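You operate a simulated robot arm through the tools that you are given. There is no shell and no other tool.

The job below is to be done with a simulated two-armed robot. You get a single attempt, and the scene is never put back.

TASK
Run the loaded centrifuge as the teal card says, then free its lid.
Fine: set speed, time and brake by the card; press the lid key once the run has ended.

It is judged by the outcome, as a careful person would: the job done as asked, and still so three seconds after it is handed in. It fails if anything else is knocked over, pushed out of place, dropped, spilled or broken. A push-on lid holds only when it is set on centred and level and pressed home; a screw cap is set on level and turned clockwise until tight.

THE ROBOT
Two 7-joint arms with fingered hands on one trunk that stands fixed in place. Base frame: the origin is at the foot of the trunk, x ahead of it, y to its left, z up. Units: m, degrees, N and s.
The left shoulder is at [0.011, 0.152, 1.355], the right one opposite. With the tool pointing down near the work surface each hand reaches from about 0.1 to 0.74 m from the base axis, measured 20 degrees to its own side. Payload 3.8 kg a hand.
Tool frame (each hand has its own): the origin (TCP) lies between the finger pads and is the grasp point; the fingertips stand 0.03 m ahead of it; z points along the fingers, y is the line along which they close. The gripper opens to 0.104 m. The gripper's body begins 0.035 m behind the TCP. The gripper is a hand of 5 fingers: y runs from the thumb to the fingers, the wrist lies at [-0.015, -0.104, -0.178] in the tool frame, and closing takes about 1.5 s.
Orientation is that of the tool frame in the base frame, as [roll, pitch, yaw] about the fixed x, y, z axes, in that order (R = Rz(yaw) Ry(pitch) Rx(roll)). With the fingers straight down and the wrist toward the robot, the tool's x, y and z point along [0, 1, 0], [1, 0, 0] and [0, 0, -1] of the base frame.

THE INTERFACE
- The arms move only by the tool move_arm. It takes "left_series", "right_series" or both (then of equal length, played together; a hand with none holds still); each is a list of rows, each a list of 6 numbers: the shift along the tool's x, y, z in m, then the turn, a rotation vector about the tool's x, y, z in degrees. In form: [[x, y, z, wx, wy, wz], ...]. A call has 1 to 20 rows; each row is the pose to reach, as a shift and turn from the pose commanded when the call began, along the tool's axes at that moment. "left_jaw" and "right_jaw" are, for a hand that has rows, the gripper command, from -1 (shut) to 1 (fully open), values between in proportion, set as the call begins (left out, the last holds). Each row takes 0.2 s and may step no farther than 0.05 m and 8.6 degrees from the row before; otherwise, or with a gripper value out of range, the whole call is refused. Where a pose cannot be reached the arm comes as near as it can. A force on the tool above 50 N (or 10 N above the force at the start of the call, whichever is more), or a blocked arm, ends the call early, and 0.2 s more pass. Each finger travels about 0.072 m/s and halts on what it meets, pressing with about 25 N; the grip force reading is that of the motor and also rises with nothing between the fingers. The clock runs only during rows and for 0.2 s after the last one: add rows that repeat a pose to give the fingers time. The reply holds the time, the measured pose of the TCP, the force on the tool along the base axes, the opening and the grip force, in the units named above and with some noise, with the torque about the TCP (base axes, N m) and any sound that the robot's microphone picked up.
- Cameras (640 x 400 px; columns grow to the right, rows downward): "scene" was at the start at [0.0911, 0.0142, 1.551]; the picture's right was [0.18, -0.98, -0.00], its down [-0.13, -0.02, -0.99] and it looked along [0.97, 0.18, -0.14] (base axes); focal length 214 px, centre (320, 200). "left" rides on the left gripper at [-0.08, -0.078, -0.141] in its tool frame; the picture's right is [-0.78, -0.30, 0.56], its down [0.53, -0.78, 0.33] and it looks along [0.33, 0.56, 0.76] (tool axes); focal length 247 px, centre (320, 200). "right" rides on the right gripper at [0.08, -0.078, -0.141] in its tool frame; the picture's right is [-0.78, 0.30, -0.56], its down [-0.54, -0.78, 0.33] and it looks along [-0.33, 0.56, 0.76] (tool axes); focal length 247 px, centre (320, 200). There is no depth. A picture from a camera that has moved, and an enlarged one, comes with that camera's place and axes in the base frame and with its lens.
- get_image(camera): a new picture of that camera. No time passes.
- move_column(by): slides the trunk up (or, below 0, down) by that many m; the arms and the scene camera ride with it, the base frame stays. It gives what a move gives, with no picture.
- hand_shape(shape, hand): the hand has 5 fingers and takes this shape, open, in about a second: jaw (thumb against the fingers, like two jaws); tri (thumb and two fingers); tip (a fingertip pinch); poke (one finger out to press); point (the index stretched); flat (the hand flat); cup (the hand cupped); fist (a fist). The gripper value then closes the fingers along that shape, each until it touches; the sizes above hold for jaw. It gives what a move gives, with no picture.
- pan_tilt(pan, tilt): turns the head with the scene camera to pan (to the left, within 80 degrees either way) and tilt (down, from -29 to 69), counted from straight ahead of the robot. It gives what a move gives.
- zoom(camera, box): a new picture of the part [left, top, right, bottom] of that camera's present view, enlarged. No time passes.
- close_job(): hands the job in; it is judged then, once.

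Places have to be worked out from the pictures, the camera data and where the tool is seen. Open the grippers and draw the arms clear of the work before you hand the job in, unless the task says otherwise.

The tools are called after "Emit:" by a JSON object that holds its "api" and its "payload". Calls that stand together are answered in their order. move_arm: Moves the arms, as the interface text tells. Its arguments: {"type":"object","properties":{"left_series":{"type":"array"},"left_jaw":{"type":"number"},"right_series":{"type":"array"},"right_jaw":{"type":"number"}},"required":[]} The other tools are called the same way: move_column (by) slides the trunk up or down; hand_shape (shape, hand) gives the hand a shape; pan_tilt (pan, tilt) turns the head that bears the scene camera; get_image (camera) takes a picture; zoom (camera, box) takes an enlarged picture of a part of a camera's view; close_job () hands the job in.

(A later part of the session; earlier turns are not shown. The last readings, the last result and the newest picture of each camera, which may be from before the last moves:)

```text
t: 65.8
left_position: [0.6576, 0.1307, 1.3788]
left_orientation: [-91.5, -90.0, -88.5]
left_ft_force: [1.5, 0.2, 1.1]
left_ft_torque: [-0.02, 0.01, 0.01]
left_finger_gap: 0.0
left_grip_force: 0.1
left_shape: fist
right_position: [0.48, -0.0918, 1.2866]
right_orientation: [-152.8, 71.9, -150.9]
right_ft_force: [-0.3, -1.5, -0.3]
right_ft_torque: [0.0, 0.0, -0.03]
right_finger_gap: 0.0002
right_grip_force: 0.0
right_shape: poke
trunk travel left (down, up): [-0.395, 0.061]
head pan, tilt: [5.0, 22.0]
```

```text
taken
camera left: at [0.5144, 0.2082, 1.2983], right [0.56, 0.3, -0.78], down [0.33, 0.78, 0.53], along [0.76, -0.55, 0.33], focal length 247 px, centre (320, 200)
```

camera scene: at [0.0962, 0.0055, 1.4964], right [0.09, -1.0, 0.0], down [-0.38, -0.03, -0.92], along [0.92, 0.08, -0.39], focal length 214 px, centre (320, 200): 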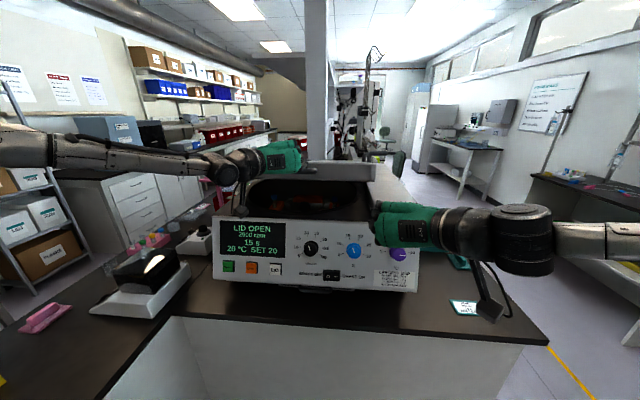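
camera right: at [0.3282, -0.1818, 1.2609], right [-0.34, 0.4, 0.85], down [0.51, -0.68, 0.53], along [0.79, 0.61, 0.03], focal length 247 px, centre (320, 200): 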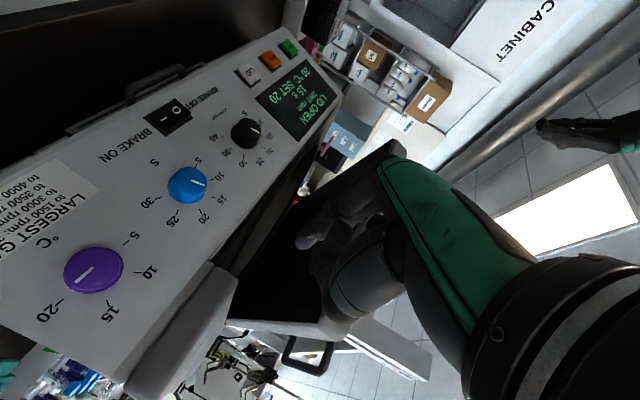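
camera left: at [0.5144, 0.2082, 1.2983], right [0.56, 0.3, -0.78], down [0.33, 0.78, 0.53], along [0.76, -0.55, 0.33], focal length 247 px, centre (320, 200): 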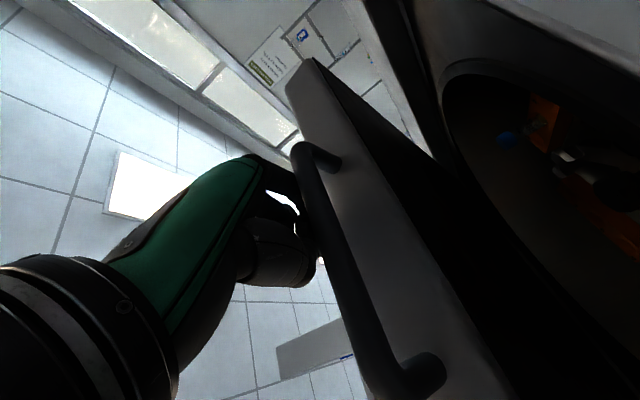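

The lid is following the fist down with almost no force. I'll continue lowering.

Emit:
{"api": "move_arm", "payload": {"left_series": [[-0.01, 0, -0.002, 0, 0, 0], [-0.02, 0, -0.005, 0, 0, 0], [-0.03, 0, -0.007, 0, 0, 0], [-0.04, 0, -0.009, 0, 0, 0], [-0.05, 0, -0.011, 0, 0, 0], [-0.06, 0, -0.013, 0, 0, 0], [-0.07, 0, -0.015, 0, 0, 0], [-0.08, 0, -0.016, 0, 0, 0], [-0.08, 0, -0.016, 0, 0, 0]]}}

Emit:
{"api": "get_image", "payload": {"camera": "scene"}}

Emit:
{"api": "get_image", "payload": {"camera": "left"}}

```text
t: 67.8
left_position: [0.6397, 0.1302, 1.2989]
left_orientation: [62.6, -89.9, 117.6]
left_ft_force: [1.9, 0.5, 2.3]
left_ft_torque: [-0.08, 0.02, 0.09]
left_finger_gap: 0.0
left_grip_force: 0.1
left_shape: fist
right_position: [0.4803, -0.0918, 1.2861]
right_orientation: [-153.0, 71.9, -151.2]
right_ft_force: [-1.4, -0.6, -0.2]
right_ft_torque: [0.01, 0.0, -0.02]
right_finger_gap: 0.0
right_grip_force: 0.0
right_shape: poke
trunk travel left (down, up): [-0.395, 0.061]
head pan, tilt: [5.0, 22.0]
```

```text
taken
camera scene: at [0.0962, 0.0053, 1.4964], right [0.09, -1.0, 0.0], down [-0.38, -0.03, -0.92], along [0.92, 0.08, -0.39], focal length 214 px, centre (320, 200)
```

scene: 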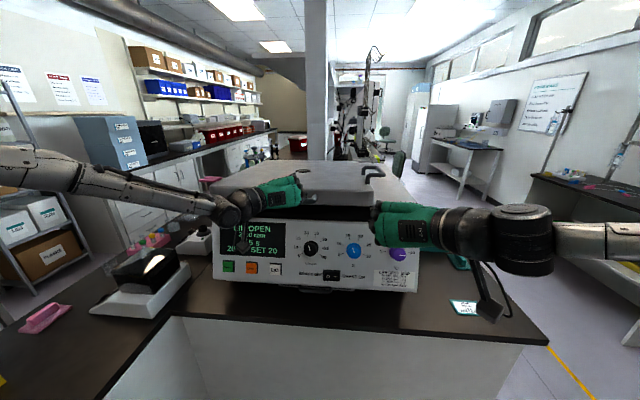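

```text
taken
camera left: at [0.498, 0.2086, 1.2178], right [0.56, 0.3, -0.78], down [0.33, 0.78, 0.53], along [0.76, -0.56, 0.33], focal length 247 px, centre (320, 200)
```

left: 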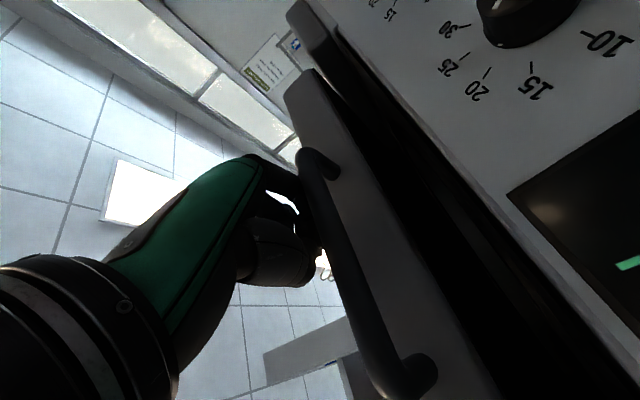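

The lid is nearly down. I'll keep lowering gently until it seats.

Emit:
{"api": "move_arm", "payload": {"left_series": [[-0.008, 0, -0.001, 0, 0, 0], [-0.016, 0, -0.002, 0, 0, 0], [-0.024, 0, -0.003, 0, 0, 0], [-0.032, 0, -0.003, 0, 0, 0], [-0.04, 0, -0.004, 0, 0, 0], [-0.046, 0, -0.004, 0, 0, 0], [-0.046, 0, -0.004, 0, 0, 0]]}}

Emit:
{"api": "get_image", "payload": {"camera": "scene"}}

Emit:
{"api": "get_image", "payload": {"camera": "left"}}

```text
t: 69.4
left_position: [0.6356, 0.1303, 1.2537]
left_orientation: [15.0, -89.6, 165.1]
left_ft_force: [1.6, 1.1, 12.1]
left_ft_torque: [-0.41, 0.16, 0.05]
left_finger_gap: 0.0
left_grip_force: 0.0
left_shape: fist
right_position: [0.4808, -0.0922, 1.2857]
right_orientation: [-152.7, 71.9, -150.8]
right_ft_force: [-0.4, 0.0, 0.3]
right_ft_torque: [0.0, -0.03, 0.01]
right_finger_gap: 0.0
right_grip_force: 0.0
right_shape: poke
trunk travel left (down, up): [-0.395, 0.061]
head pan, tilt: [5.0, 22.0]
```

```text
taken
camera scene: at [0.095, 0.0053, 1.4966], right [0.09, -1.0, 0.0], down [-0.38, -0.03, -0.92], along [0.92, 0.08, -0.38], focal length 214 px, centre (320, 200)
```

scene: 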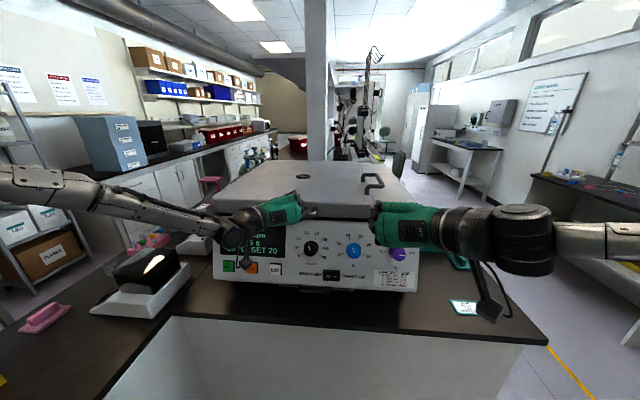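

```text
taken
camera left: at [0.4945, 0.2082, 1.1734], right [0.56, 0.29, -0.77], down [0.33, 0.78, 0.53], along [0.76, -0.55, 0.34], focal length 247 px, centre (320, 200)
```

left: 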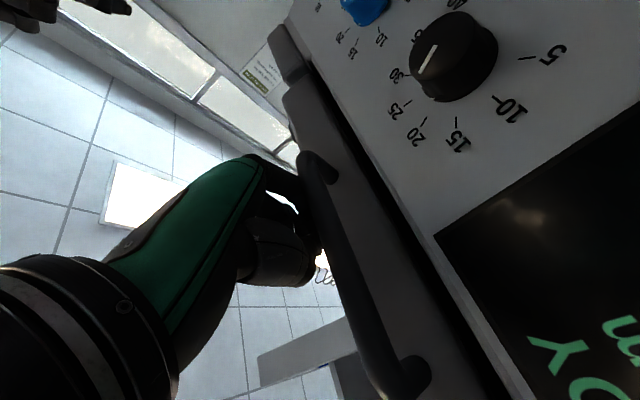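

Force rose to 12 N and the display text now ends in "Y", probably READY. I'll press a few millimetres more to be sure the latch catches, then lift the fist off.

Emit:
{"api": "move_arm", "payload": {"left_series": [[-0.003, 0, 0, 0, 0, 0], [-0.006, 0, 0, 0, 0, 0], [-0.006, 0, 0, 0, 0, 0], [0.0, 0, 0, 0, 0, 0], [0.02, 0, 0, 0, 0, 0], [0.05, 0, 0, 0, 0, 0], [0.08, 0, 0, 0, 0, 0], [0.08, 0, 0, 0, 0, 0]]}}

Emit:
{"api": "get_image", "payload": {"camera": "scene"}}

Emit:
{"api": "get_image", "payload": {"camera": "left"}}

Emit:
{"api": "zoom", "payload": {"camera": "scene", "box": [205, 150, 425, 300]}}

```text
t: 71.2
left_position: [0.6377, 0.131, 1.3325]
left_orientation: [135.0, -89.9, 45.1]
left_ft_force: [0.6, -0.9, -0.8]
left_ft_torque: [0.04, 0.03, 0.02]
left_finger_gap: 0.0001
left_grip_force: 0.0
left_shape: fist
right_position: [0.4814, -0.0918, 1.2863]
right_orientation: [-152.7, 71.9, -150.8]
right_ft_force: [-0.7, 0.6, -0.2]
right_ft_torque: [0.0, -0.01, 0.05]
right_finger_gap: 0.0
right_grip_force: 0.1
right_shape: poke
trunk travel left (down, up): [-0.395, 0.061]
head pan, tilt: [5.0, 22.0]
```

```text
taken
camera scene: at [0.0968, 0.0056, 1.4963], right [0.09, -1.0, 0.0], down [-0.38, -0.03, -0.92], along [0.92, 0.08, -0.39], focal length 214 px, centre (320, 200)
```

scene: 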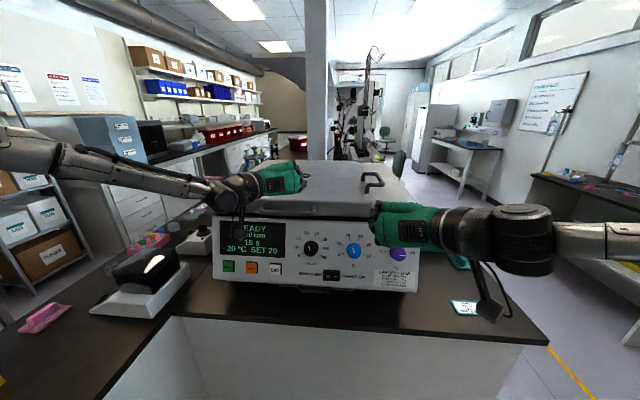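

```text
taken
camera left: at [0.4956, 0.2085, 1.2524], right [0.56, 0.3, -0.78], down [0.33, 0.78, 0.53], along [0.76, -0.55, 0.33], focal length 247 px, centre (320, 200)
```

left: 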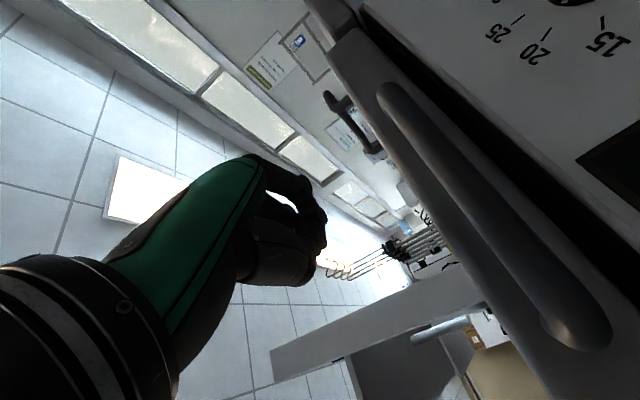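

```text
2.67 times, centred on (315, 225) of scene
camera zoom: at [0.0968, 0.0056, 1.4963], right [0.09, -1.0, 0.0], down [-0.38, -0.03, -0.92], along [0.92, 0.08, -0.39], focal length 572 px, centre (333, 133)
```

zoom: 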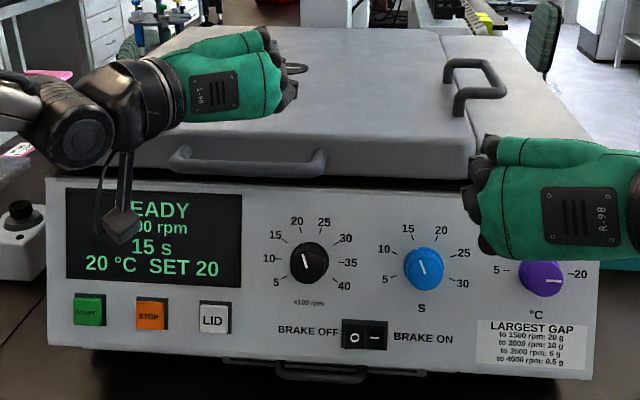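

READY shows and the lid stays shut. Now for START, at about (0.594, 0.329, 1.060). I'll draw the left hand back from above the lid first.

Emit:
{"api": "move_arm", "payload": {"left_series": [[0.03, -0.01, -0.02, 0, 0, 0], [0.045, -0.035, -0.055, 0, 0, 0], [0.055, -0.06, -0.09, 0, 0, 0], [0.06, -0.09, -0.125, 0, 0, 0], [0.065, -0.12, -0.16, 0, 0, 0], [0.07, -0.15, -0.19, 0, 0, 0], [0.07, -0.15, -0.19, 0, 0, 0]]}}

Emit:
{"api": "move_arm", "payload": {"left_series": [[0, 0, 0, 4.62, -4.62, -4.62], [0, 0, 0, 9.24, -9.24, -9.24], [0, 0, 0, 13.86, -13.86, -13.86], [0, 0, 0, 18.48, -18.48, -18.48], [0, 0, 0, 23.1, -23.1, -23.1], [0, 0, 0, 27.7, -27.7, -27.7], [0, 0, 0, 32.3, -32.3, -32.3], [0, 0, 0, 36.95, -36.95, -36.95], [0, 0, 0, 41.6, -41.6, -41.6], [0, 0, 0, 46.2, -46.2, -46.2], [0, 0, 0, 50.8, -50.8, -50.8], [0, 0, 0, 55.4, -55.4, -55.4], [0, 0, 0, 60.0, -60.0, -60.0], [0, 0, 0, 64.7, -64.7, -64.7], [0, 0, 0, 69.28, -69.28, -69.28], [0, 0, 0, 69.28, -69.28, -69.28]]}}

Emit:
{"api": "hand_shape", "payload": {"shape": "poke", "hand": "left"}}

Emit:
{"api": "get_image", "payload": {"camera": "scene"}}

Emit:
{"api": "get_image", "payload": {"camera": "left"}}

```text
t: 72.8
left_position: [0.4447, 0.2816, 1.402]
left_orientation: [96.8, -89.9, 83.2]
left_ft_force: [0.5, 0.0, -1.0]
left_ft_torque: [0.01, 0.02, 0.02]
left_finger_gap: 0.0
left_grip_force: 0.0
left_shape: fist
right_position: [0.4815, -0.0915, 1.2863]
right_orientation: [-152.8, 71.9, -150.9]
right_ft_force: [0.5, 0.4, -0.6]
right_ft_torque: [0.04, -0.01, 0.0]
right_finger_gap: 0.0
right_grip_force: 0.1
right_shape: poke
trunk travel left (down, up): [-0.395, 0.061]
head pan, tilt: [5.0, 22.0]
```

```text
t: 76.2
left_position: [0.4457, 0.2807, 1.4018]
left_orientation: [179.9, 0.1, 90.1]
left_ft_force: [-0.4, 0.1, -0.1]
left_ft_torque: [0.0, 0.0, -0.01]
left_finger_gap: 0.0002
left_grip_force: 0.0
left_shape: fist
right_position: [0.4793, -0.0919, 1.2871]
right_orientation: [-152.7, 72.1, -150.7]
right_ft_force: [0.0, -0.1, 0.2]
right_ft_torque: [0.0, -0.01, -0.03]
right_finger_gap: 0.0003
right_grip_force: 0.1
right_shape: poke
trunk travel left (down, up): [-0.395, 0.061]
head pan, tilt: [5.0, 22.0]
```

```text
t: 77.1
left_position: [0.446, 0.2806, 1.4026]
left_orientation: [-180.0, 0.1, 90.0]
left_ft_force: [-0.5, 0.8, 0.4]
left_ft_torque: [0.01, 0.0, 0.01]
left_finger_gap: 0.0
left_grip_force: 0.0
left_shape: poke
right_position: [0.4804, -0.0917, 1.2864]
right_orientation: [-153.3, 71.9, -151.3]
right_ft_force: [-1.0, 0.3, 0.5]
right_ft_torque: [0.0, 0.01, 0.0]
right_finger_gap: 0.0
right_grip_force: 0.0
right_shape: poke
trunk travel left (down, up): [-0.395, 0.061]
head pan, tilt: [5.0, 22.0]
```

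```text
taken
camera scene: at [0.0961, 0.0055, 1.4964], right [0.09, -1.0, 0.0], down [-0.38, -0.03, -0.92], along [0.92, 0.08, -0.39], focal length 214 px, centre (320, 200)
```

scene: 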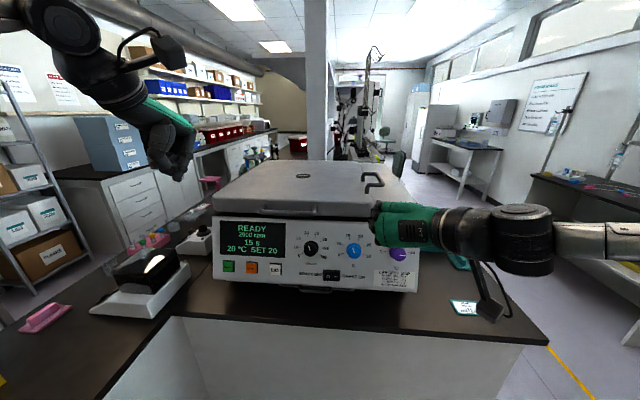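

```text
taken
camera left: at [0.3678, 0.2009, 1.5435], right [-0.3, -0.78, -0.56], down [-0.78, 0.53, -0.33], along [0.56, 0.33, -0.76], focal length 247 px, centre (320, 200)
```

left: 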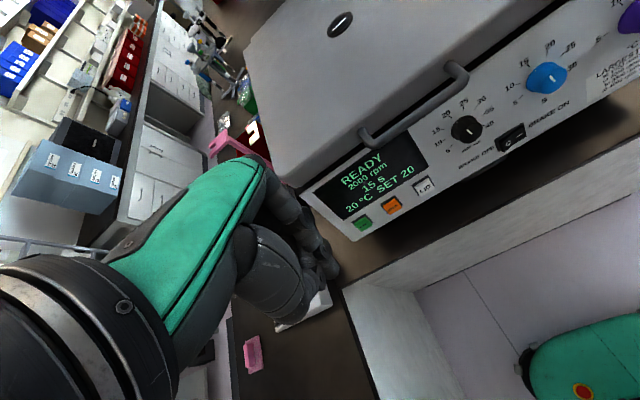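

READY, 2000 rpm, 15 s are shown. I'll tilt the left hand 45° forward and lower its finger to 5 cm in front of the START key.

Emit:
{"api": "move_arm", "payload": {"left_series": [[0.006, 0.003, 0.04, -5.6, 0, 0], [0.013, 0.006, 0.08, -11.2, 0, 0], [0.019, 0.01, 0.12, -16.8, 0, 0], [0.026, 0.018, 0.16, -22.5, 0, 0], [0.032, 0.03, 0.2, -28, 0, 0], [0.039, 0.044, 0.24, -33.7, 0, 0], [0.045, 0.058, 0.275, -39.4, 0, 0], [0.0514, 0.074, 0.308, -45, 0, 0], [0.0514, 0.074, 0.308, -45, 0, 0]]}}

Emit:
{"api": "get_image", "payload": {"camera": "scene"}}

Emit:
{"api": "get_image", "payload": {"camera": "left"}}

```text
t: 79.1
left_position: [0.5189, 0.3314, 1.0937]
left_orientation: [135.0, 0.0, 90.0]
left_ft_force: [-0.2, 0.6, -0.2]
left_ft_torque: [-0.02, 0.02, 0.0]
left_finger_gap: 0.0
left_grip_force: 0.0
left_shape: poke
right_position: [0.4805, -0.0925, 1.2874]
right_orientation: [-152.7, 72.0, -150.8]
right_ft_force: [1.1, -0.6, -0.3]
right_ft_torque: [-0.01, 0.01, 0.0]
right_finger_gap: 0.0
right_grip_force: 0.0
right_shape: poke
trunk travel left (down, up): [-0.395, 0.061]
head pan, tilt: [5.0, 22.0]
```

```text
taken
camera scene: at [0.0958, 0.0052, 1.4965], right [0.09, -1.0, 0.0], down [-0.38, -0.03, -0.92], along [0.92, 0.08, -0.38], focal length 214 px, centre (320, 200)
```

scene: 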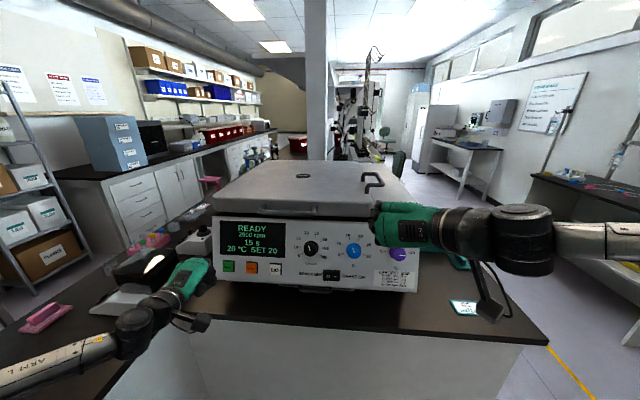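

```text
taken
camera left: at [0.3645, 0.2515, 1.1392], right [0.18, -0.78, -0.6], down [-0.31, 0.53, -0.79], along [0.93, 0.33, -0.15], focal length 247 px, centre (320, 200)
```

left: 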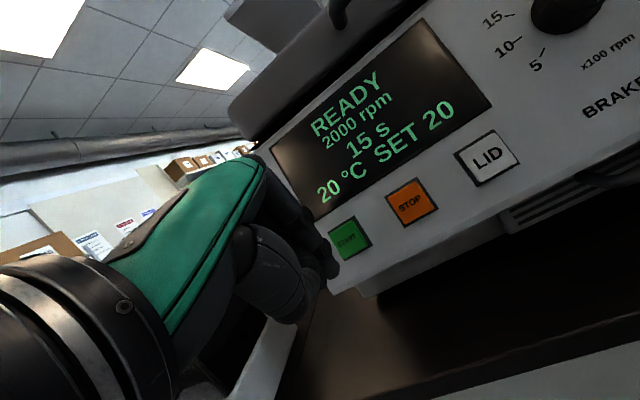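

Emit:
{"api": "zoom", "payload": {"camera": "left", "box": [230, 150, 450, 330]}}

Emit:
{"api": "zoom", "payload": {"camera": "scene", "box": [150, 210, 310, 320]}}

```text
2.22 times, centred on (340, 240) of left
camera zoom: at [0.3645, 0.2515, 1.1392], right [0.18, -0.78, -0.6], down [-0.31, 0.53, -0.79], along [0.93, 0.33, -0.15], focal length 549 px, centre (276, 111)
```

zoom: 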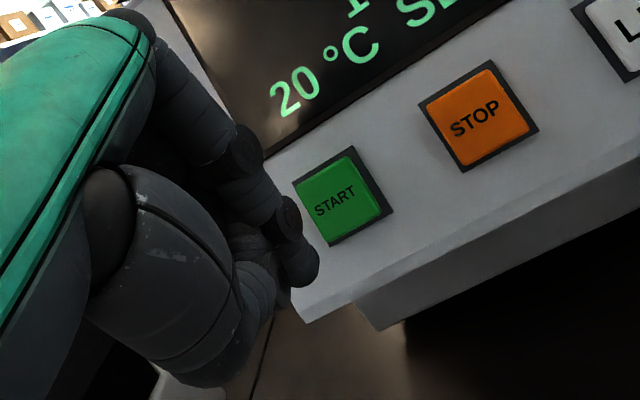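

```text
3.64 times, centred on (230, 265) of scene
camera zoom: at [0.0958, 0.0052, 1.4965], right [0.09, -1.0, 0.0], down [-0.38, -0.03, -0.92], along [0.92, 0.08, -0.38], focal length 780 px, centre (647, -36)
```

zoom: 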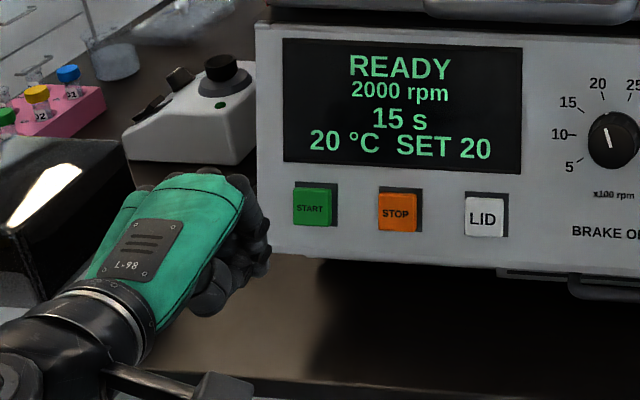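

The left fingertip sits lower than expected; the earlier "shut" command is probably curling it. I'll open the command so the poking finger straightens, holding still.

Emit:
{"api": "move_arm", "payload": {"left_series": [[0, 0, -0.01, 0, 0, 0], [0, 0, -0.01, 0, 0, 0], [0, 0, -0.01, 0, 0, 0], [0, 0, -0.01, 0, 0, 0], [0, 0, -0.01, 0, 0, 0]], "left_jaw": 1}}

Emit:
{"api": "zoom", "payload": {"camera": "left", "box": [230, 150, 450, 330]}}

Emit:
{"api": "zoom", "payload": {"camera": "scene", "box": [150, 210, 310, 320]}}

```text
t: 80.3
left_position: [0.5124, 0.3315, 1.1025]
left_orientation: [134.9, 0.0, 90.1]
left_ft_force: [-0.6, -0.3, -0.2]
left_ft_torque: [0.01, 0.0, 0.0]
left_finger_gap: 0.0001
left_grip_force: 0.1
left_shape: poke
right_position: [0.4813, -0.0917, 1.2857]
right_orientation: [-153.3, 71.9, -151.3]
right_ft_force: [-0.3, -0.2, 0.1]
right_ft_torque: [-0.02, 0.0, 0.04]
right_finger_gap: 0.0
right_grip_force: 0.0
right_shape: poke
trunk travel left (down, up): [-0.395, 0.061]
head pan, tilt: [5.0, 22.0]
```

```text
2.22 times, centred on (340, 240) of left
camera zoom: at [0.3573, 0.2515, 1.147], right [0.19, -0.78, -0.6], down [-0.31, 0.53, -0.78], along [0.93, 0.33, -0.14], focal length 549 px, centre (276, 111)
```

zoom: 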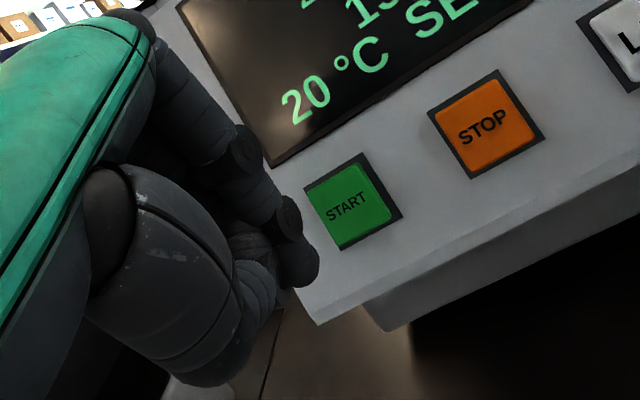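

```text
3.64 times, centred on (230, 265) of scene
camera zoom: at [0.096, 0.0055, 1.4964], right [0.09, -1.0, 0.0], down [-0.38, -0.03, -0.92], along [0.92, 0.08, -0.39], focal length 780 px, centre (647, -36)
```

zoom: 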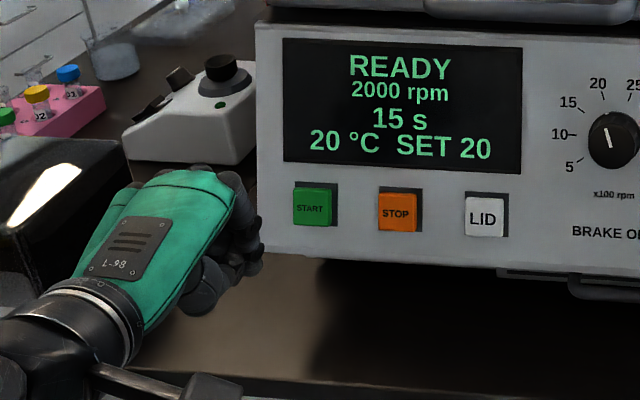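

Emit:
{"api": "zoom", "payload": {"camera": "left", "box": [280, 190, 380, 290]}}

Emit:
{"api": "zoom", "payload": {"camera": "scene", "box": [180, 240, 260, 300]}}

Emit:
{"api": "zoom", "payload": {"camera": "right", "box": [240, 160, 440, 340]}}

```text
4.00 times, centred on (330, 240) of left
camera zoom: at [0.3573, 0.2515, 1.147], right [0.19, -0.78, -0.6], down [-0.31, 0.53, -0.78], along [0.93, 0.33, -0.14], focal length 988 px, centre (280, 40)
```

zoom: 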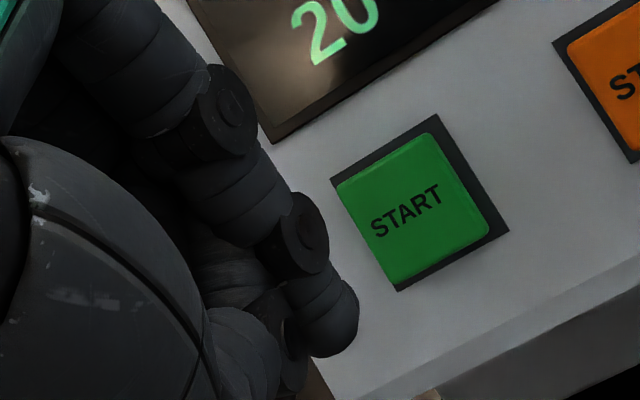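

```text
6.67 times, centred on (220, 270) of scene
camera zoom: at [0.096, 0.0055, 1.4964], right [0.09, -1.0, 0.0], down [-0.38, -0.03, -0.92], along [0.92, 0.08, -0.39], focal length 1430 px, centre (987, -267)
```

zoom: 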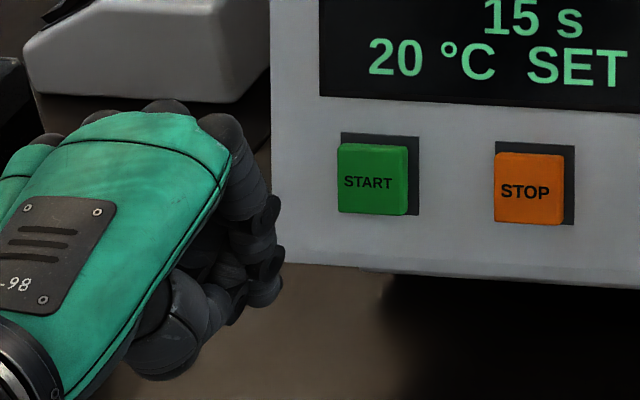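

```text
2.22 times, centred on (340, 250) of right
camera zoom: at [0.3281, -0.1818, 1.2609], right [-0.34, 0.4, 0.85], down [0.51, -0.68, 0.53], along [0.79, 0.61, 0.03], focal length 549 px, centre (276, 89)
```

zoom: 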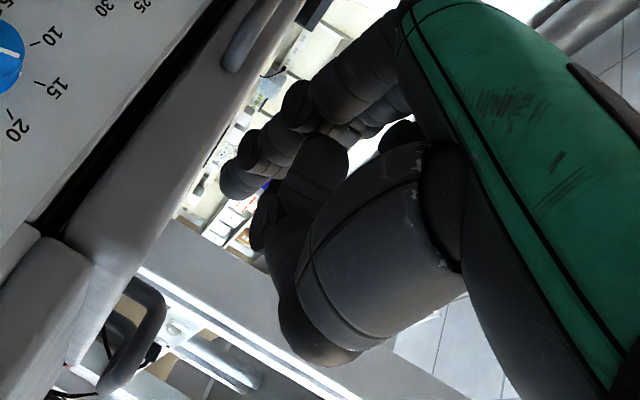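

The left index tip works out at tool (−0.005, −0.021, 0.010), more curled than the right one was. I'll test how the gripper value changes it, staying in place.

Emit:
{"api": "move_arm", "payload": {"left_series": [[0, 0, 0, 0, 0, 0], [0, 0, 0, 0, 0, 0], [0, 0, 0, 0, 0, 0], [0, 0, 0, 0, 0, 0], [0, 0, 0, 0, 0, 0]], "left_jaw": -1}}

Emit:
{"api": "zoom", "payload": {"camera": "left", "box": [230, 150, 450, 330]}}

Emit:
{"api": "zoom", "payload": {"camera": "scene", "box": [180, 240, 260, 300]}}

```text
t: 81.5
left_position: [0.5128, 0.3302, 1.1025]
left_orientation: [135.0, 0.0, 90.1]
left_ft_force: [-0.2, -0.4, 0.4]
left_ft_torque: [-0.04, 0.0, -0.04]
left_finger_gap: 0.0
left_grip_force: 0.0
left_shape: poke
right_position: [0.4813, -0.0915, 1.2877]
right_orientation: [-153.2, 71.9, -151.2]
right_ft_force: [0.5, -0.1, 0.3]
right_ft_torque: [-0.01, 0.02, -0.04]
right_finger_gap: 0.0002
right_grip_force: 0.0
right_shape: poke
trunk travel left (down, up): [-0.395, 0.061]
head pan, tilt: [5.0, 22.0]
```

```text
2.22 times, centred on (340, 240) of left
camera zoom: at [0.3573, 0.2515, 1.147], right [0.19, -0.78, -0.6], down [-0.31, 0.53, -0.78], along [0.93, 0.33, -0.14], focal length 549 px, centre (276, 111)
```

zoom: 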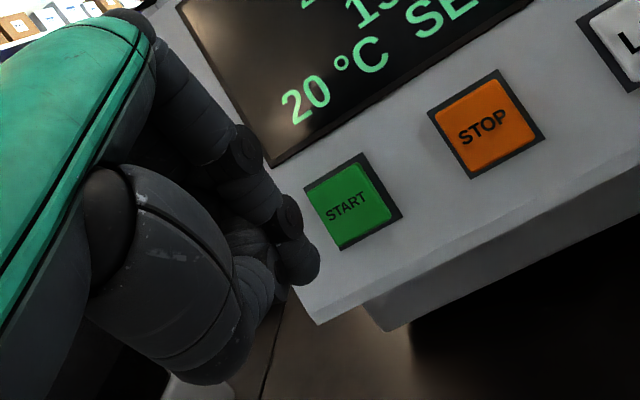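

```text
6.67 times, centred on (220, 270) of scene
camera zoom: at [0.0961, 0.0055, 1.4964], right [0.09, -1.0, 0.0], down [-0.38, -0.03, -0.92], along [0.92, 0.08, -0.39], focal length 1430 px, centre (987, -267)
```

zoom: 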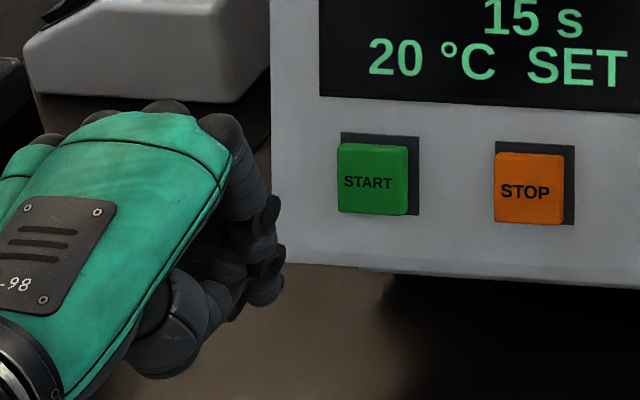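

The value makes no difference in this shape. I'll try "point", which stretches the index, and look again.

Emit:
{"api": "hand_shape", "payload": {"shape": "point", "hand": "left"}}

Emit:
{"api": "zoom", "payload": {"camera": "left", "box": [230, 130, 450, 310]}}

Emit:
{"api": "zoom", "payload": {"camera": "scene", "box": [170, 230, 270, 300]}}

```text
t: 82.4
left_position: [0.511, 0.3315, 1.102]
left_orientation: [134.9, 0.0, 90.2]
left_ft_force: [-0.4, 0.2, 0.9]
left_ft_torque: [0.01, -0.01, 0.0]
left_finger_gap: 0.0961
left_grip_force: 0.0
left_shape: point
right_position: [0.48, -0.0921, 1.2867]
right_orientation: [-152.9, 71.9, -151.0]
right_ft_force: [0.0, 0.1, -0.1]
right_ft_torque: [0.0, -0.03, -0.01]
right_finger_gap: 0.0
right_grip_force: 0.1
right_shape: poke
trunk travel left (down, up): [-0.395, 0.061]
head pan, tilt: [5.0, 22.0]
```

```text
2.22 times, centred on (340, 220) of left
camera zoom: at [0.3574, 0.2515, 1.147], right [0.19, -0.78, -0.6], down [-0.31, 0.53, -0.78], along [0.93, 0.33, -0.14], focal length 549 px, centre (276, 156)
```

zoom: 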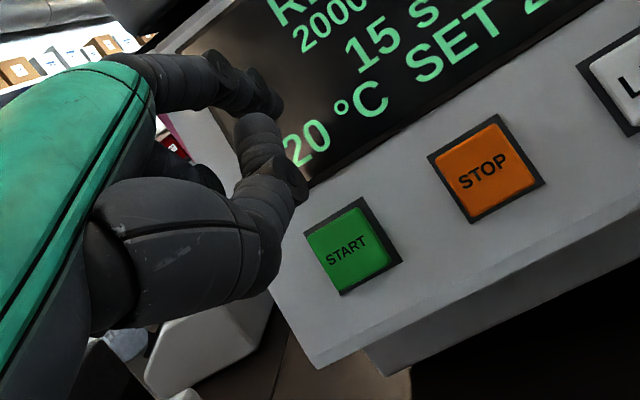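

```text
5.71 times, centred on (220, 265) of scene
camera zoom: at [0.0961, 0.0055, 1.4964], right [0.09, -1.0, 0.0], down [-0.38, -0.03, -0.92], along [0.92, 0.08, -0.39], focal length 1226 px, centre (891, -171)
```

zoom: 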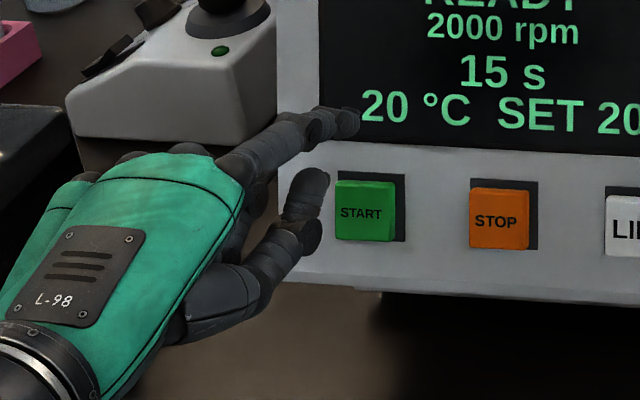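

In "point" the thumb sticks out too. A closed fingertip pinch ("tip") may give a cleaner probe; I'll try that and look.

Emit:
{"api": "hand_shape", "payload": {"shape": "tip", "hand": "left"}}

Emit:
{"api": "move_arm", "payload": {"left_series": [[0, 0, 0, 0, 0, 0], [0, 0, 0, 0, 0, 0], [0, 0, 0, 0, 0, 0], [0, 0, 0, 0, 0, 0], [0, 0, 0, 0, 0, 0], [0, 0, 0, 0, 0, 0], [0, 0, 0, 0, 0, 0]], "left_jaw": -1}}

Emit:
{"api": "zoom", "payload": {"camera": "left", "box": [230, 130, 450, 310]}}

Emit:
{"api": "zoom", "payload": {"camera": "scene", "box": [170, 230, 270, 300]}}

```text
t: 83.3
left_position: [0.5121, 0.3309, 1.1026]
left_orientation: [135.0, 0.0, 90.1]
left_ft_force: [0.5, 0.8, 0.5]
left_ft_torque: [0.01, 0.02, 0.03]
left_finger_gap: 0.1036
left_grip_force: 0.1
left_shape: tip
right_position: [0.4804, -0.0927, 1.2877]
right_orientation: [-152.8, 71.9, -150.9]
right_ft_force: [0.3, -0.1, 0.1]
right_ft_torque: [-0.02, -0.02, -0.02]
right_finger_gap: 0.0
right_grip_force: 0.2
right_shape: poke
trunk travel left (down, up): [-0.395, 0.061]
head pan, tilt: [5.0, 22.0]
```

```text
t: 84.9
left_position: [0.5118, 0.3306, 1.1027]
left_orientation: [135.0, 0.0, 90.2]
left_ft_force: [0.5, -0.4, -0.3]
left_ft_torque: [-0.01, -0.02, 0.01]
left_finger_gap: 0.0002
left_grip_force: 24.7
left_shape: tip
right_position: [0.4813, -0.0922, 1.2869]
right_orientation: [-153.0, 71.9, -151.0]
right_ft_force: [-0.4, 0.1, -0.1]
right_ft_torque: [0.03, 0.01, 0.06]
right_finger_gap: 0.0
right_grip_force: 0.0
right_shape: poke
trunk travel left (down, up): [-0.395, 0.061]
head pan, tilt: [5.0, 22.0]
```

```text
2.22 times, centred on (340, 220) of left
camera zoom: at [0.3574, 0.2515, 1.147], right [0.19, -0.78, -0.6], down [-0.31, 0.53, -0.78], along [0.93, 0.33, -0.14], focal length 549 px, centre (276, 156)
```

zoom: 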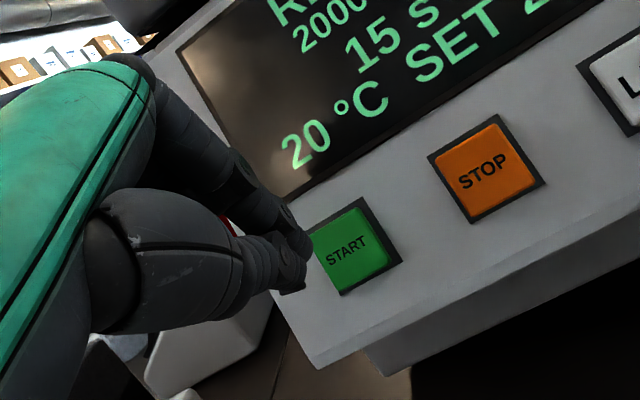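

```text
5.71 times, centred on (220, 265) of scene
camera zoom: at [0.0961, 0.0055, 1.4964], right [0.09, -1.0, 0.0], down [-0.38, -0.03, -0.92], along [0.92, 0.08, -0.39], focal length 1226 px, centre (891, -171)
```

zoom: 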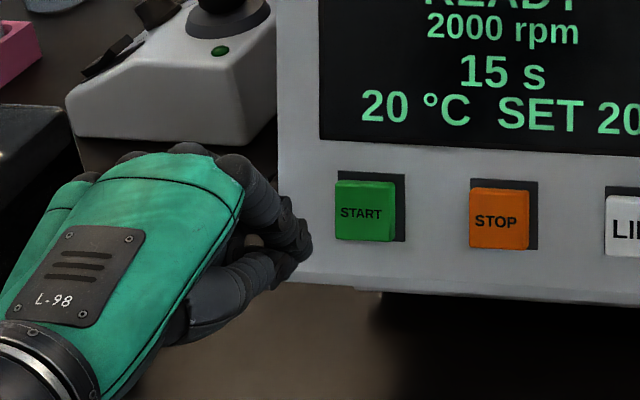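

The closed pinch forms a compact beak with its tip near (0.547, 0.338, 1.076). I'll shift 9 mm right and press along the panel normal toward START (0.594, 0.329, 1.060).

Emit:
{"api": "move_arm", "payload": {"left_series": [[-0.005, 0.0073, 0.0131, 0, 0, 0], [-0.009, 0.0145, 0.0262, 0, 0, 0], [-0.009, 0.0174, 0.0315, 0, 0, 0], [-0.009, 0.0189, 0.0341, 0, 0, 0], [-0.009, 0.0203, 0.0367, 0, 0, 0], [-0.009, 0.0218, 0.0394, 0, 0, 0], [-0.009, 0.0218, 0.0394, 0, 0, 0]]}}

Emit:
{"api": "zoom", "payload": {"camera": "left", "box": [230, 100, 470, 300]}}

Emit:
{"api": "zoom", "payload": {"camera": "scene", "box": [190, 210, 310, 300]}}

```text
t: 86.5
left_position: [0.5548, 0.3237, 1.0893]
left_orientation: [135.0, 0.1, 90.0]
left_ft_force: [-1.0, 0.1, 0.3]
left_ft_torque: [-0.01, -0.02, 0.0]
left_finger_gap: 0.0
left_grip_force: 24.7
left_shape: tip
right_position: [0.4806, -0.0912, 1.2869]
right_orientation: [-152.8, 72.0, -150.8]
right_ft_force: [0.9, 0.6, -0.5]
right_ft_torque: [-0.04, 0.01, 0.0]
right_finger_gap: 0.0001
right_grip_force: 0.1
right_shape: poke
trunk travel left (down, up): [-0.395, 0.061]
head pan, tilt: [5.0, 22.0]
```

```text
2.00 times, centred on (350, 200) of left
camera zoom: at [0.4009, 0.2431, 1.134], right [0.19, -0.78, -0.6], down [-0.31, 0.53, -0.78], along [0.93, 0.34, -0.15], focal length 494 px, centre (260, 200)
```

zoom: 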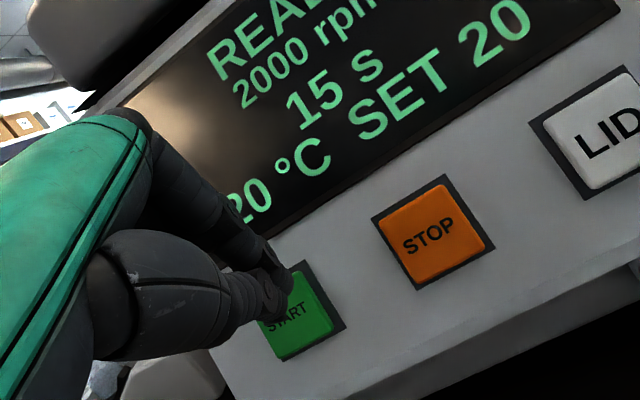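

```text
4.44 times, centred on (250, 255) of scene
camera zoom: at [0.096, 0.0055, 1.4964], right [0.09, -1.0, 0.0], down [-0.38, -0.03, -0.92], along [0.92, 0.08, -0.38], focal length 953 px, centre (631, -44)
```

zoom: 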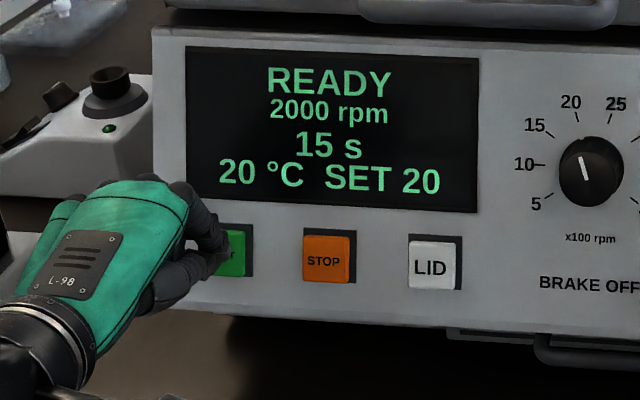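

The beak is just short of the key, slightly left of its centre. I'll shift 4 mm right and press in further.

Emit:
{"api": "move_arm", "payload": {"left_series": [[-0.004, 0.0015, 0.0026, 0, 0, 0], [-0.004, 0.0029, 0.0052, 0, 0, 0], [-0.004, 0.0044, 0.0079, 0, 0, 0], [-0.004, 0.0058, 0.0105, 0, 0, 0], [-0.004, 0.0058, 0.0105, 0, 0, 0]]}}

Emit:
{"api": "zoom", "payload": {"camera": "left", "box": [230, 100, 470, 300]}}

Emit:
{"api": "zoom", "payload": {"camera": "scene", "box": [190, 210, 310, 300]}}

```text
t: 87.7
left_position: [0.5678, 0.3203, 1.0853]
left_orientation: [135.0, 0.1, 90.0]
left_ft_force: [0.4, 0.1, -0.4]
left_ft_torque: [0.0, 0.02, 0.01]
left_finger_gap: 0.0
left_grip_force: 24.5
left_shape: tip
right_position: [0.4797, -0.0919, 1.2873]
right_orientation: [-153.2, 71.9, -151.3]
right_ft_force: [-0.2, 0.3, 0.5]
right_ft_torque: [0.0, 0.02, -0.01]
right_finger_gap: 0.0001
right_grip_force: 0.2
right_shape: poke
trunk travel left (down, up): [-0.395, 0.061]
head pan, tilt: [5.0, 22.0]
```

```text
2.00 times, centred on (350, 200) of left
camera zoom: at [0.4127, 0.2395, 1.1309], right [0.19, -0.78, -0.6], down [-0.31, 0.53, -0.79], along [0.93, 0.33, -0.14], focal length 494 px, centre (260, 200)
```

zoom: 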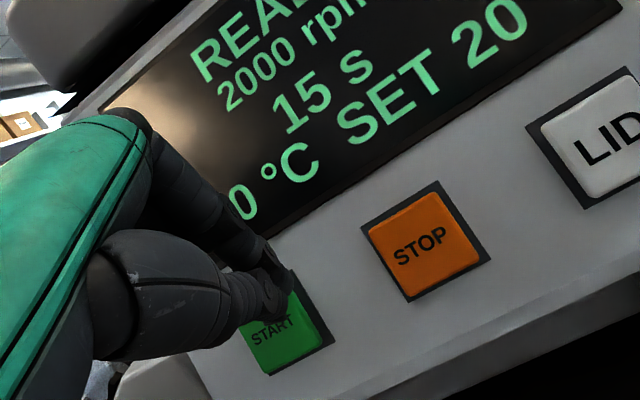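

```text
4.44 times, centred on (250, 255) of scene
camera zoom: at [0.0961, 0.0055, 1.4964], right [0.09, -1.0, 0.0], down [-0.38, -0.03, -0.92], along [0.92, 0.08, -0.39], focal length 953 px, centre (631, -44)
```

zoom: 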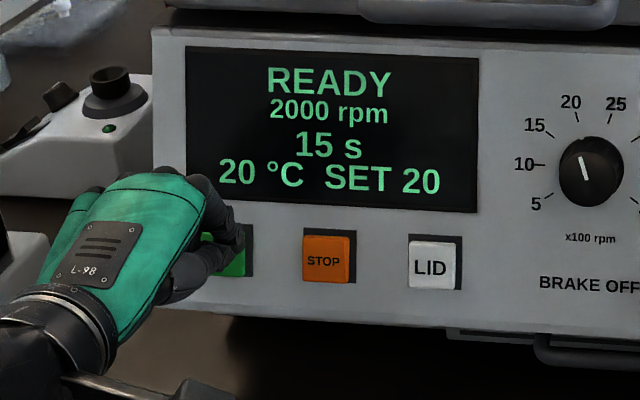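

Still no contact force and READY unchanged. I'll press on in 3 mm steps.

Emit:
{"api": "move_arm", "payload": {"left_series": [[0, 0.0015, 0.0026, 0, 0, 0], [0, 0.0029, 0.0052, 0, 0, 0], [0, 0.0044, 0.0079, 0, 0, 0], [0, 0.0058, 0.0105, 0, 0, 0], [0, 0.0058, 0.0105, 0, 0, 0]]}}

Emit:
{"api": "zoom", "payload": {"camera": "left", "box": [230, 100, 470, 300]}}

Emit:
{"api": "zoom", "payload": {"camera": "scene", "box": [190, 210, 310, 300]}}

```text
t: 88.9
left_position: [0.5783, 0.3191, 1.0819]
left_orientation: [135.0, 0.1, 90.0]
left_ft_force: [-1.0, -0.1, -0.8]
left_ft_torque: [0.0, 0.01, -0.02]
left_finger_gap: 0.0001
left_grip_force: 24.2
left_shape: tip
right_position: [0.4804, -0.0926, 1.2865]
right_orientation: [-153.0, 72.0, -151.1]
right_ft_force: [-0.4, -0.5, 1.0]
right_ft_torque: [0.0, -0.01, -0.01]
right_finger_gap: 0.0
right_grip_force: 0.0
right_shape: poke
trunk travel left (down, up): [-0.395, 0.061]
head pan, tilt: [5.0, 22.0]
```

```text
2.00 times, centred on (350, 200) of left
camera zoom: at [0.4241, 0.2397, 1.1271], right [0.19, -0.78, -0.6], down [-0.31, 0.53, -0.79], along [0.93, 0.33, -0.14], focal length 494 px, centre (260, 200)
```

zoom: 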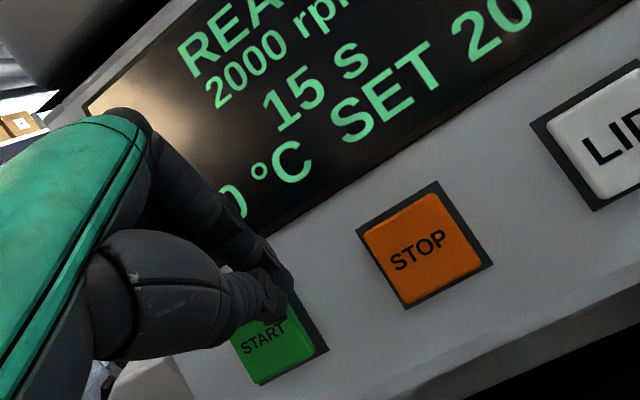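

```text
4.44 times, centred on (250, 255) of scene
camera zoom: at [0.0961, 0.0055, 1.4964], right [0.09, -1.0, 0.0], down [-0.38, -0.03, -0.92], along [0.92, 0.08, -0.39], focal length 953 px, centre (631, -44)
```

zoom: 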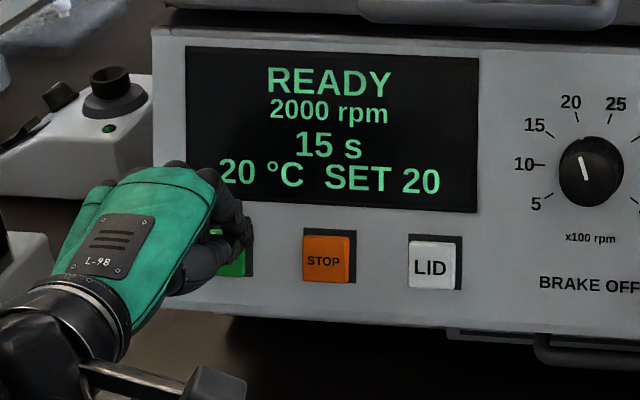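

The beak is riding near the key's top edge. I'll back off a little, drop 12 mm, and press again.

Emit:
{"api": "move_arm", "payload": {"left_series": [[0.0, -0.006, -0.002, 0, 0, 0], [0.0, -0.012, 0.005, 0, 0, 0], [0.0, -0.0101, 0.0085, 0, 0, 0], [0.0, -0.0081, 0.012, 0, 0, 0], [0.0, -0.0062, 0.0155, 0, 0, 0], [0.0, -0.0062, 0.0155, 0, 0, 0]]}}

Emit:
{"api": "zoom", "payload": {"camera": "left", "box": [230, 100, 470, 300]}}

Emit:
{"api": "zoom", "payload": {"camera": "scene", "box": [190, 210, 310, 300]}}

```text
t: 90.3
left_position: [0.585, 0.3187, 1.0653]
left_orientation: [134.9, 0.1, 90.1]
left_ft_force: [-3.4, -0.5, 0.6]
left_ft_torque: [-0.02, 0.07, 0.0]
left_finger_gap: 0.0
left_grip_force: 25.1
left_shape: tip
right_position: [0.4804, -0.0917, 1.2864]
right_orientation: [-152.9, 72.0, -150.9]
right_ft_force: [0.3, 0.4, -0.7]
right_ft_torque: [0.0, -0.01, -0.03]
right_finger_gap: 0.0
right_grip_force: 0.1
right_shape: poke
trunk travel left (down, up): [-0.395, 0.061]
head pan, tilt: [5.0, 22.0]
heard: click
```

```text
2.00 times, centred on (350, 200) of left
camera zoom: at [0.4304, 0.2386, 1.1113], right [0.19, -0.78, -0.6], down [-0.31, 0.53, -0.79], along [0.93, 0.33, -0.14], focal length 494 px, centre (260, 200)
```

zoom: 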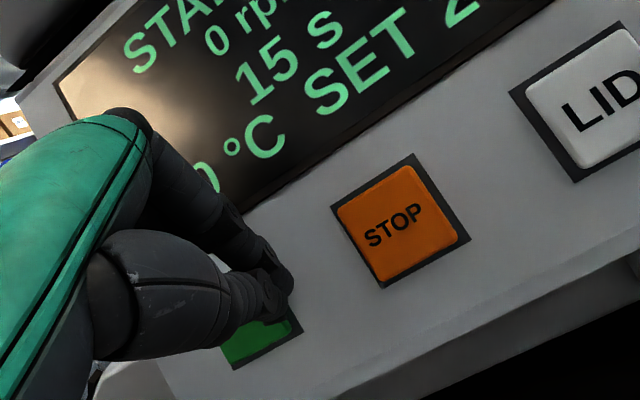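

```text
4.44 times, centred on (250, 255) of scene
camera zoom: at [0.0951, 0.0054, 1.4965], right [0.09, -1.0, 0.0], down [-0.38, -0.03, -0.92], along [0.92, 0.08, -0.38], focal length 953 px, centre (631, -44)
```

zoom: 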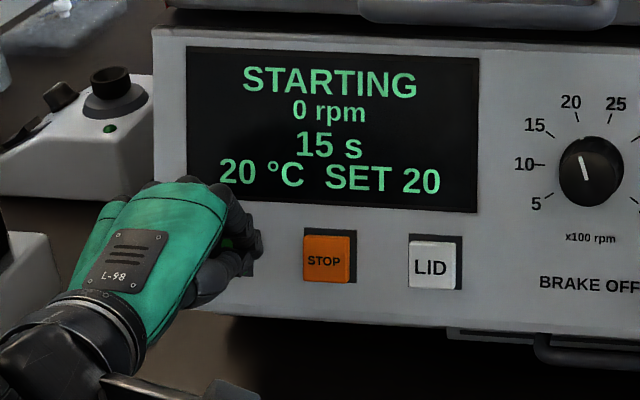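

Click heard and the display says STARTING. I'll back the hand straight off the key, then slide it across at a distance to in front of the LID key to wait.

Emit:
{"api": "move_arm", "payload": {"left_series": [[0, -0.0145, -0.0262, 0, 0, 0], [0, -0.029, -0.0525, 0, 0, 0], [-0.04, -0.029, -0.0525, 0, 0, 0], [-0.08, -0.029, -0.0525, 0, 0, 0], [-0.12, -0.029, -0.0525, 0, 0, 0], [-0.141, -0.029, -0.0525, 0, 0, 0], [-0.141, -0.029, -0.0525, 0, 0, 0]]}}

Emit:
{"api": "get_image", "payload": {"camera": "scene"}}

Emit:
{"api": "get_image", "payload": {"camera": "left"}}

```text
t: 91.9
left_position: [0.5274, 0.1776, 1.0847]
left_orientation: [135.0, 0.0, 90.0]
left_ft_force: [0.3, 0.0, -0.1]
left_ft_torque: [0.01, 0.01, 0.0]
left_finger_gap: 0.0
left_grip_force: 24.6
left_shape: tip
right_position: [0.4807, -0.0914, 1.2865]
right_orientation: [-153.0, 72.0, -151.1]
right_ft_force: [-0.8, -0.6, -0.1]
right_ft_torque: [0.0, 0.0, 0.01]
right_finger_gap: 0.0003
right_grip_force: 0.1
right_shape: poke
trunk travel left (down, up): [-0.395, 0.061]
head pan, tilt: [5.0, 22.0]
```

```text
taken
camera scene: at [0.0963, 0.0059, 1.4964], right [0.09, -1.0, 0.0], down [-0.38, -0.03, -0.92], along [0.92, 0.08, -0.39], focal length 214 px, centre (320, 200)
```

scene: 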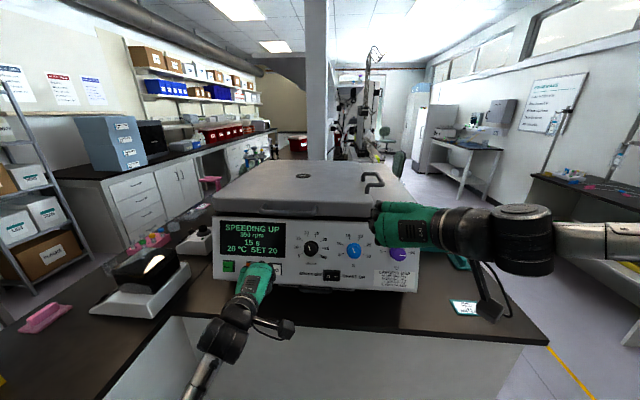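

```text
taken
camera left: at [0.3724, 0.0981, 1.1287], right [0.19, -0.78, -0.6], down [-0.31, 0.53, -0.78], along [0.93, 0.34, -0.14], focal length 247 px, centre (320, 200)
```

left: 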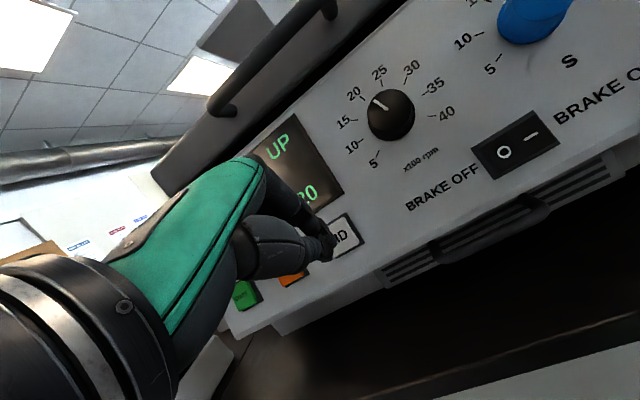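

It's SPEEDING UP. The beak waits about 6 cm in front of the LID key; I'll hold still and watch the run.

Emit:
{"api": "move_arm", "payload": {"left_series": [[0, 0, 0, 0, 0, 0], [0, 0, 0, 0, 0, 0], [0, 0, 0, 0, 0, 0], [0, 0, 0, 0, 0, 0], [0, 0, 0, 0, 0, 0], [0, 0, 0, 0, 0, 0], [0, 0, 0, 0, 0, 0], [0, 0, 0, 0, 0, 0], [0, 0, 0, 0, 0, 0], [0, 0, 0, 0, 0, 0], [0, 0, 0, 0, 0, 0], [0, 0, 0, 0, 0, 0], [0, 0, 0, 0, 0, 0], [0, 0, 0, 0, 0, 0], [0, 0, 0, 0, 0, 0], [0, 0, 0, 0, 0, 0], [0, 0, 0, 0, 0, 0], [0, 0, 0, 0, 0, 0], [0, 0, 0, 0, 0, 0], [0, 0, 0, 0, 0, 0]]}}

Emit:
{"api": "zoom", "payload": {"camera": "scene", "box": [205, 200, 365, 300]}}

```text
t: 96.1
left_position: [0.5268, 0.1783, 1.0837]
left_orientation: [135.1, 0.0, 90.1]
left_ft_force: [0.1, -0.3, 1.0]
left_ft_torque: [0.03, 0.0, 0.0]
left_finger_gap: 0.0003
left_grip_force: 24.9
left_shape: tip
right_position: [0.4806, -0.0904, 1.2867]
right_orientation: [-153.4, 71.9, -151.4]
right_ft_force: [-0.5, -0.7, -1.0]
right_ft_torque: [0.01, -0.01, 0.01]
right_finger_gap: 0.0
right_grip_force: 0.1
right_shape: poke
trunk travel left (down, up): [-0.395, 0.061]
head pan, tilt: [5.0, 22.0]
```

```text
4.00 times, centred on (285, 250) of scene
camera zoom: at [0.0961, 0.0054, 1.4964], right [0.09, -1.0, 0.0], down [-0.38, -0.03, -0.92], along [0.92, 0.08, -0.39], focal length 858 px, centre (460, 0)
```

zoom: 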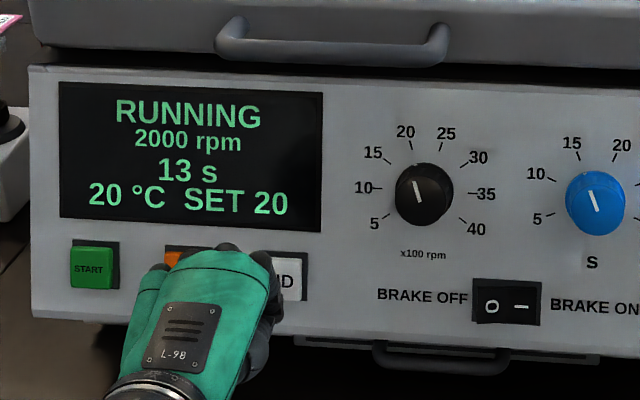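

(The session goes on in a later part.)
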